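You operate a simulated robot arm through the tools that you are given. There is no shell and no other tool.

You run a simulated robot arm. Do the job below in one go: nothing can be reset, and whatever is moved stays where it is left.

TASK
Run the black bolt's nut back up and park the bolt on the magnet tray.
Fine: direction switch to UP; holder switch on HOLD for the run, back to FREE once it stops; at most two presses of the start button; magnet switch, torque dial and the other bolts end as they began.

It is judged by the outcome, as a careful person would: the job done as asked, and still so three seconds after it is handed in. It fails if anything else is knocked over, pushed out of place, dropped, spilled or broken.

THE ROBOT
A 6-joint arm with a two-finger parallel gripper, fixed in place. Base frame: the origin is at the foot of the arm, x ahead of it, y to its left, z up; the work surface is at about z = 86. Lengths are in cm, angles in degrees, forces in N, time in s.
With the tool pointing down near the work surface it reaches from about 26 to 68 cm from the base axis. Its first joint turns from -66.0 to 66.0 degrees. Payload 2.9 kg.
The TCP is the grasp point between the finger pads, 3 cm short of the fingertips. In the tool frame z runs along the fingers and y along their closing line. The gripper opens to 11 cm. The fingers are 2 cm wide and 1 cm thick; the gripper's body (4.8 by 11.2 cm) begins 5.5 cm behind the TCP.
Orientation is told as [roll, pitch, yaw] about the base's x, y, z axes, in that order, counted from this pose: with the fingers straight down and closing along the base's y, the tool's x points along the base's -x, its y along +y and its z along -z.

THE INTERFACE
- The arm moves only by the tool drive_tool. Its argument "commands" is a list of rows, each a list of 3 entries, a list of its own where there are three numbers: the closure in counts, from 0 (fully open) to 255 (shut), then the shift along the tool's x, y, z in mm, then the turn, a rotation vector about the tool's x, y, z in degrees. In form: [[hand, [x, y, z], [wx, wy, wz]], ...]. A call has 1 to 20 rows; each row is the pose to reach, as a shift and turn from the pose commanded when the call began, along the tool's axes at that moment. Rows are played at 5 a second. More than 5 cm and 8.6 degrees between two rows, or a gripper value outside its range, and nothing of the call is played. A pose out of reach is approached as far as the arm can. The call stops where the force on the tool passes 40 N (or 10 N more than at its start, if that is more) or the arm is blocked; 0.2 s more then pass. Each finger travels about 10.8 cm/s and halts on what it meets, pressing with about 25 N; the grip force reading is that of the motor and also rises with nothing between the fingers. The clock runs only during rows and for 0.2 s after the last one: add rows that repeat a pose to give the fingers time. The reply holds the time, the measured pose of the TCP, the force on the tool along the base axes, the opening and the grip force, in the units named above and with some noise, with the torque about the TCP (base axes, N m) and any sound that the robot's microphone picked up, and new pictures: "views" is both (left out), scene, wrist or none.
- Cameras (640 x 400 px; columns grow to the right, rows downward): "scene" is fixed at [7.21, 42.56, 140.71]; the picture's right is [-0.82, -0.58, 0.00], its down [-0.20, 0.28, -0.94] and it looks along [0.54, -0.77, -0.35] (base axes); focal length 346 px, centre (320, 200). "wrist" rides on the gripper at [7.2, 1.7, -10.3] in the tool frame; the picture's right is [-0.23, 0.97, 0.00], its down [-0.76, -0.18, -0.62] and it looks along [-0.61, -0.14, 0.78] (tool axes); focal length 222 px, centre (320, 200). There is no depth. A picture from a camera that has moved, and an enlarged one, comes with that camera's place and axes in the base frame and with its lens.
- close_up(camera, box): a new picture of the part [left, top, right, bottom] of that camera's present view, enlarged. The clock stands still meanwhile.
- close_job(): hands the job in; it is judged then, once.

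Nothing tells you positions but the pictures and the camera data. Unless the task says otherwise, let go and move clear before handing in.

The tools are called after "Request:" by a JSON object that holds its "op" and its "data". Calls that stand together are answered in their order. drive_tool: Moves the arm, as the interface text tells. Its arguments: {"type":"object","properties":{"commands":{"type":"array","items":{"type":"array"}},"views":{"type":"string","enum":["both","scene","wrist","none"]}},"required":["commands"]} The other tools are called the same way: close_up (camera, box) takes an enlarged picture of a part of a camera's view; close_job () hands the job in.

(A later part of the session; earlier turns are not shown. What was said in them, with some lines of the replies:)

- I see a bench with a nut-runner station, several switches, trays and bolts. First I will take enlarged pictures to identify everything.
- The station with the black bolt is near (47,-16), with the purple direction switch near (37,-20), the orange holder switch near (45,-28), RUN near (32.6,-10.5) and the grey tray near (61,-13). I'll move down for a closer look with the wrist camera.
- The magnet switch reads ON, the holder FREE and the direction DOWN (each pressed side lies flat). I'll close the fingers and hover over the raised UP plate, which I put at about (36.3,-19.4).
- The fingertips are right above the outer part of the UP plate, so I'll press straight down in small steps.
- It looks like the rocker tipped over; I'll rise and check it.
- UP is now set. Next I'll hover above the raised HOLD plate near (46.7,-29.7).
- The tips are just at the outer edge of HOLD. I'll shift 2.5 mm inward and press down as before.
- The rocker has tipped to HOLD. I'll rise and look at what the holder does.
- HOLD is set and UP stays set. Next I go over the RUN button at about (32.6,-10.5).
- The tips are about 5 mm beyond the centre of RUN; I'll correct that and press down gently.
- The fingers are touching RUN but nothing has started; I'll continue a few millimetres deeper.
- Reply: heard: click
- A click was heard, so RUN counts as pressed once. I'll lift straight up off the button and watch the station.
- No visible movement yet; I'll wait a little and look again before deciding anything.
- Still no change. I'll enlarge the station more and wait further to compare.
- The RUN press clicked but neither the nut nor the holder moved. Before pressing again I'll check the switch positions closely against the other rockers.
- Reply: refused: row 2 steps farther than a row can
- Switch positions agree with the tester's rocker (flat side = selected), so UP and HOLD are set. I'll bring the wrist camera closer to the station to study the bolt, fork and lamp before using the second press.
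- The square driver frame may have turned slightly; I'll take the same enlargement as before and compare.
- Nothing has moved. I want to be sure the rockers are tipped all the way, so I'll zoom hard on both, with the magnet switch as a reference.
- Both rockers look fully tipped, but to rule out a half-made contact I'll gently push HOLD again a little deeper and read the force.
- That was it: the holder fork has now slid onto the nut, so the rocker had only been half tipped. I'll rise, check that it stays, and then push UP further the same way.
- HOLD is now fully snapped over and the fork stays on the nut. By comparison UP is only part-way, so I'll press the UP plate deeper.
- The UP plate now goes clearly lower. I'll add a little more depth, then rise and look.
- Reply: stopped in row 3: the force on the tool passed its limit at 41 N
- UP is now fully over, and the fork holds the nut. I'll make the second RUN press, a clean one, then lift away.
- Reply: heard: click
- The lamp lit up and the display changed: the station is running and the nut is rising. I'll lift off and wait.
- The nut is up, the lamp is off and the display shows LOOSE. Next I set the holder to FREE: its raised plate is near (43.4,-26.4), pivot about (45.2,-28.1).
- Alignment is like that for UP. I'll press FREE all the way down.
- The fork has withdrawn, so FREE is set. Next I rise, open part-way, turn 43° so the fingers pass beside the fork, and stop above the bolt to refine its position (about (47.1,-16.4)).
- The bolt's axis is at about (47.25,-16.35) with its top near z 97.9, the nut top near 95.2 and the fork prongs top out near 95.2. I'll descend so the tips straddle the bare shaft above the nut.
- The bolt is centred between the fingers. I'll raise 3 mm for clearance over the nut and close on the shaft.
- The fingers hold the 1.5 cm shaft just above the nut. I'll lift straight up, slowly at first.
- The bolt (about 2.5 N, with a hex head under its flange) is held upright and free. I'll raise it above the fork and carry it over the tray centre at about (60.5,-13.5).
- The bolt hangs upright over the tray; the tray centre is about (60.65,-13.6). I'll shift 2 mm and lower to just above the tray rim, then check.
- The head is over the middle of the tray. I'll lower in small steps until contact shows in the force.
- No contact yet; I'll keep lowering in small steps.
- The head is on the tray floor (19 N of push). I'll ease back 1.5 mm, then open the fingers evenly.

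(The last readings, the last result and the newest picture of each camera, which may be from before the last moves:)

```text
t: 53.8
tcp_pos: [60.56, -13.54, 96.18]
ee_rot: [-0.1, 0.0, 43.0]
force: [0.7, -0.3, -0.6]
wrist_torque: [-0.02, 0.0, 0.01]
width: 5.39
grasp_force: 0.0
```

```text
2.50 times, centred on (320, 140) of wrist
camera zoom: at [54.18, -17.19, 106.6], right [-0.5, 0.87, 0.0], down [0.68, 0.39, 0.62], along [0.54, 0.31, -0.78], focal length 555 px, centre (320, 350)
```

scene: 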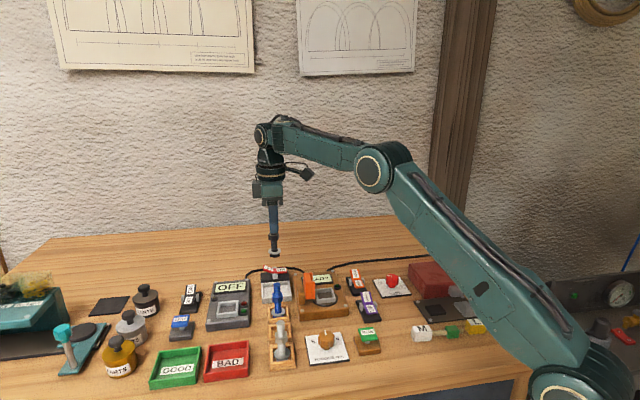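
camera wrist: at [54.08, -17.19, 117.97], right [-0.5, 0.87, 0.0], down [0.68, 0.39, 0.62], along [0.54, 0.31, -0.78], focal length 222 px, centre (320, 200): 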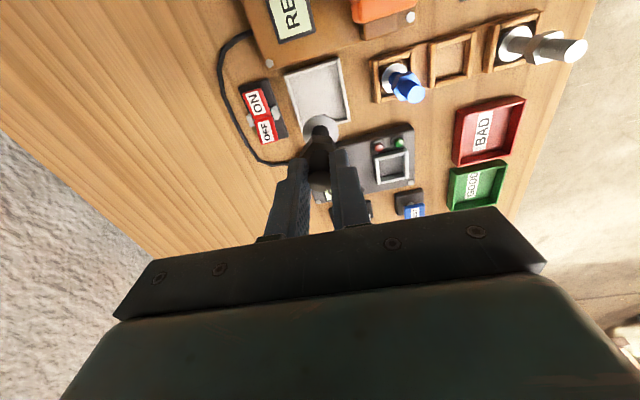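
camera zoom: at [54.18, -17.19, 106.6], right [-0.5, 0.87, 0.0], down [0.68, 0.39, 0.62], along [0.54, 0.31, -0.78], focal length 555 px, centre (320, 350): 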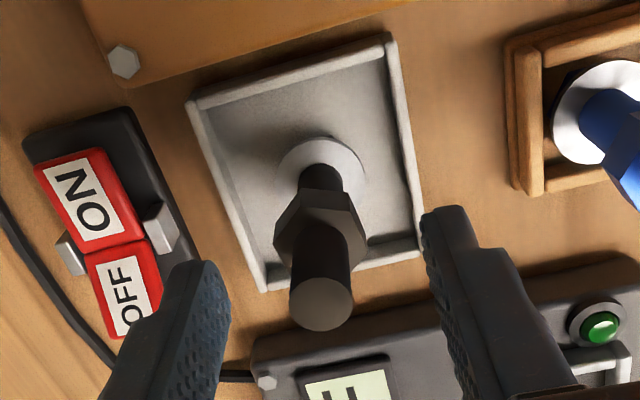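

The bolt stands upright in the middle of the tray and the fingers are clear of it. I'll rise straight up, and then take a final look around.

Request:
{"op": "drive_tool", "data": {"commands": [[130, [0, 0, -15], [0, 0, 0]], [130, [0, 0, -40], [0, 0, 0]], [130, [0, 0, -80], [0, 0, 0]], [130, [0, 0, -120], [0, 0, 0]], [130, [0, 0, -160], [0, 0, 0]], [130, [40, 0, -180], [0, 0, 0]], [130, [80, 0, -190], [0, 0, 0]], [130, [120, 0, -190], [0, 0, 0]], [130, [160, 0, -190], [0, 0, 0]], [130, [160, 0, -190], [0, 0, 0]]], "views": "both"}}

Request:
{"op": "close_up", "data": {"camera": "scene", "box": [225, 240, 385, 360]}}

Request:
{"op": "close_up", "data": {"camera": "scene", "box": [330, 260, 410, 330]}}

Request:
{"op": "close_up", "data": {"camera": "scene", "box": [245, 250, 305, 310]}}

```text
t: 56.0
tcp_pos: [48.78, -24.33, 115.14]
ee_rot: [0.0, 0.0, 43.1]
force: [0.2, 1.0, 0.2]
wrist_torque: [0.02, 0.01, -0.01]
width: 5.39
grasp_force: 0.1
camera wrist: at [42.43, -28.14, 125.6], right [-0.5, 0.87, 0.0], down [0.68, 0.39, 0.62], along [0.54, 0.31, -0.78], focal length 222 px, centre (320, 200)
```

scene: 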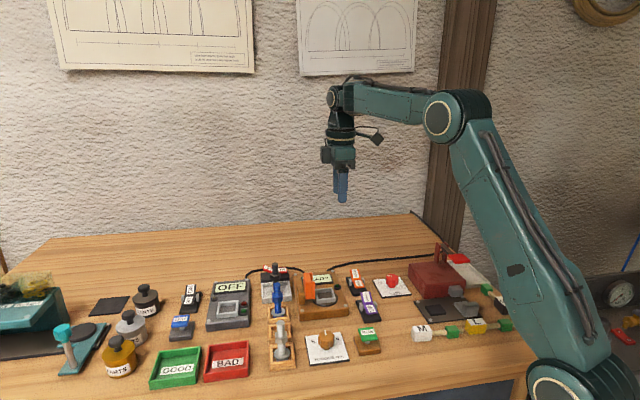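
wrist: 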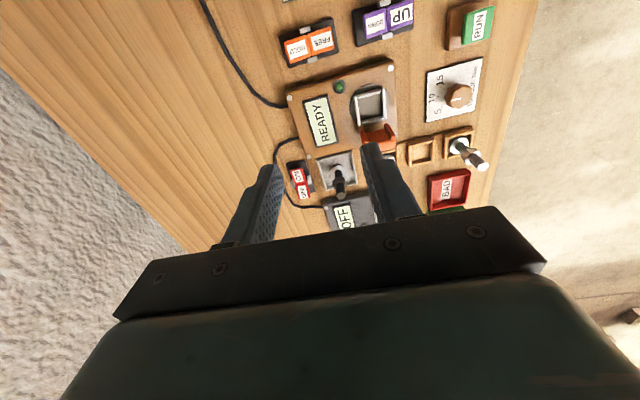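

```text
3.33 times, centred on (305, 300) of scene
camera zoom: at [7.21, 42.56, 140.72], right [-0.82, -0.58, 0.0], down [-0.2, 0.28, -0.94], along [0.54, -0.77, -0.35], focal length 1153 px, centre (370, -133)
```

zoom: 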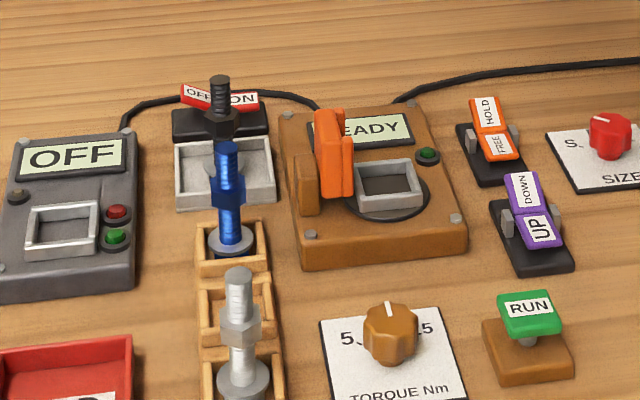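

```text
5.71 times, centred on (370, 295) of scene
camera zoom: at [7.21, 42.56, 140.72], right [-0.82, -0.58, 0.0], down [-0.2, 0.28, -0.94], along [0.54, -0.77, -0.35], focal length 1977 px, centre (34, -343)
```

zoom: 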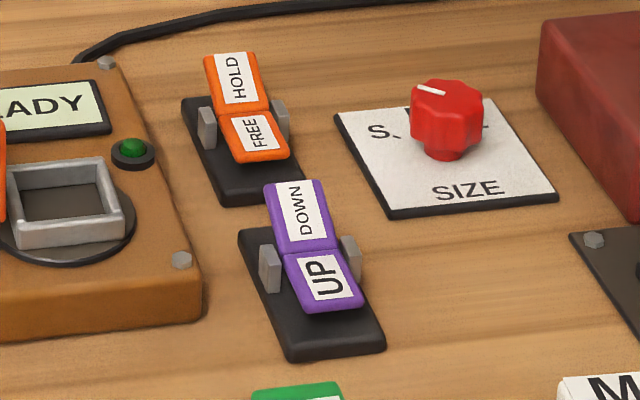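

```text
6.67 times, centred on (275, 280) of scene
camera zoom: at [7.21, 42.56, 140.72], right [-0.82, -0.58, 0.0], down [-0.2, 0.28, -0.94], along [0.54, -0.77, -0.35], focal length 2306 px, centre (620, -333)
```

zoom: 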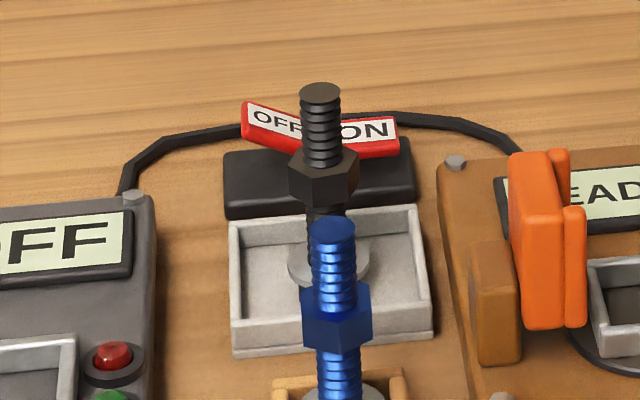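

The black bolt stands on the magnet tray with its nut up. Direction reads UP, the holder FREE and the magnet switch still ON, the dial and other bolts haven't moved, and the arm is clear. I used both presses of RUN: the first did nothing because UP and HOLD weren't fully tipped over yet, and the second ran the nut up. I'm handing the job in.

Request:
{"op": "close_job", "data": {}}

```text
The job is handed in.
```

The black bolt's nut is back up, and the bolt is standing upright in the middle of the magnet tray. The job is handed in, and the arm has let go and moved clear.

- **Switches:** the direction switch is on UP. The holder switch was on HOLD for the run and is back on FREE.
- **Start button:** I used both allowed presses. The first did nothing because the UP and HOLD switches were only partly tipped. After I pushed them fully over, the second press ran the nut up and the station stopped by itself, showing LOOSE.
- **Unchanged:** in the last pictures the magnet switch was still ON, and the torque dial and the other bolts were as they began. I saw nothing knocked over or moved.

While I was setting the UP switch, one push went briefly to 41 N and stopped at the force limit. The switch looked undamaged and stayed on UP.
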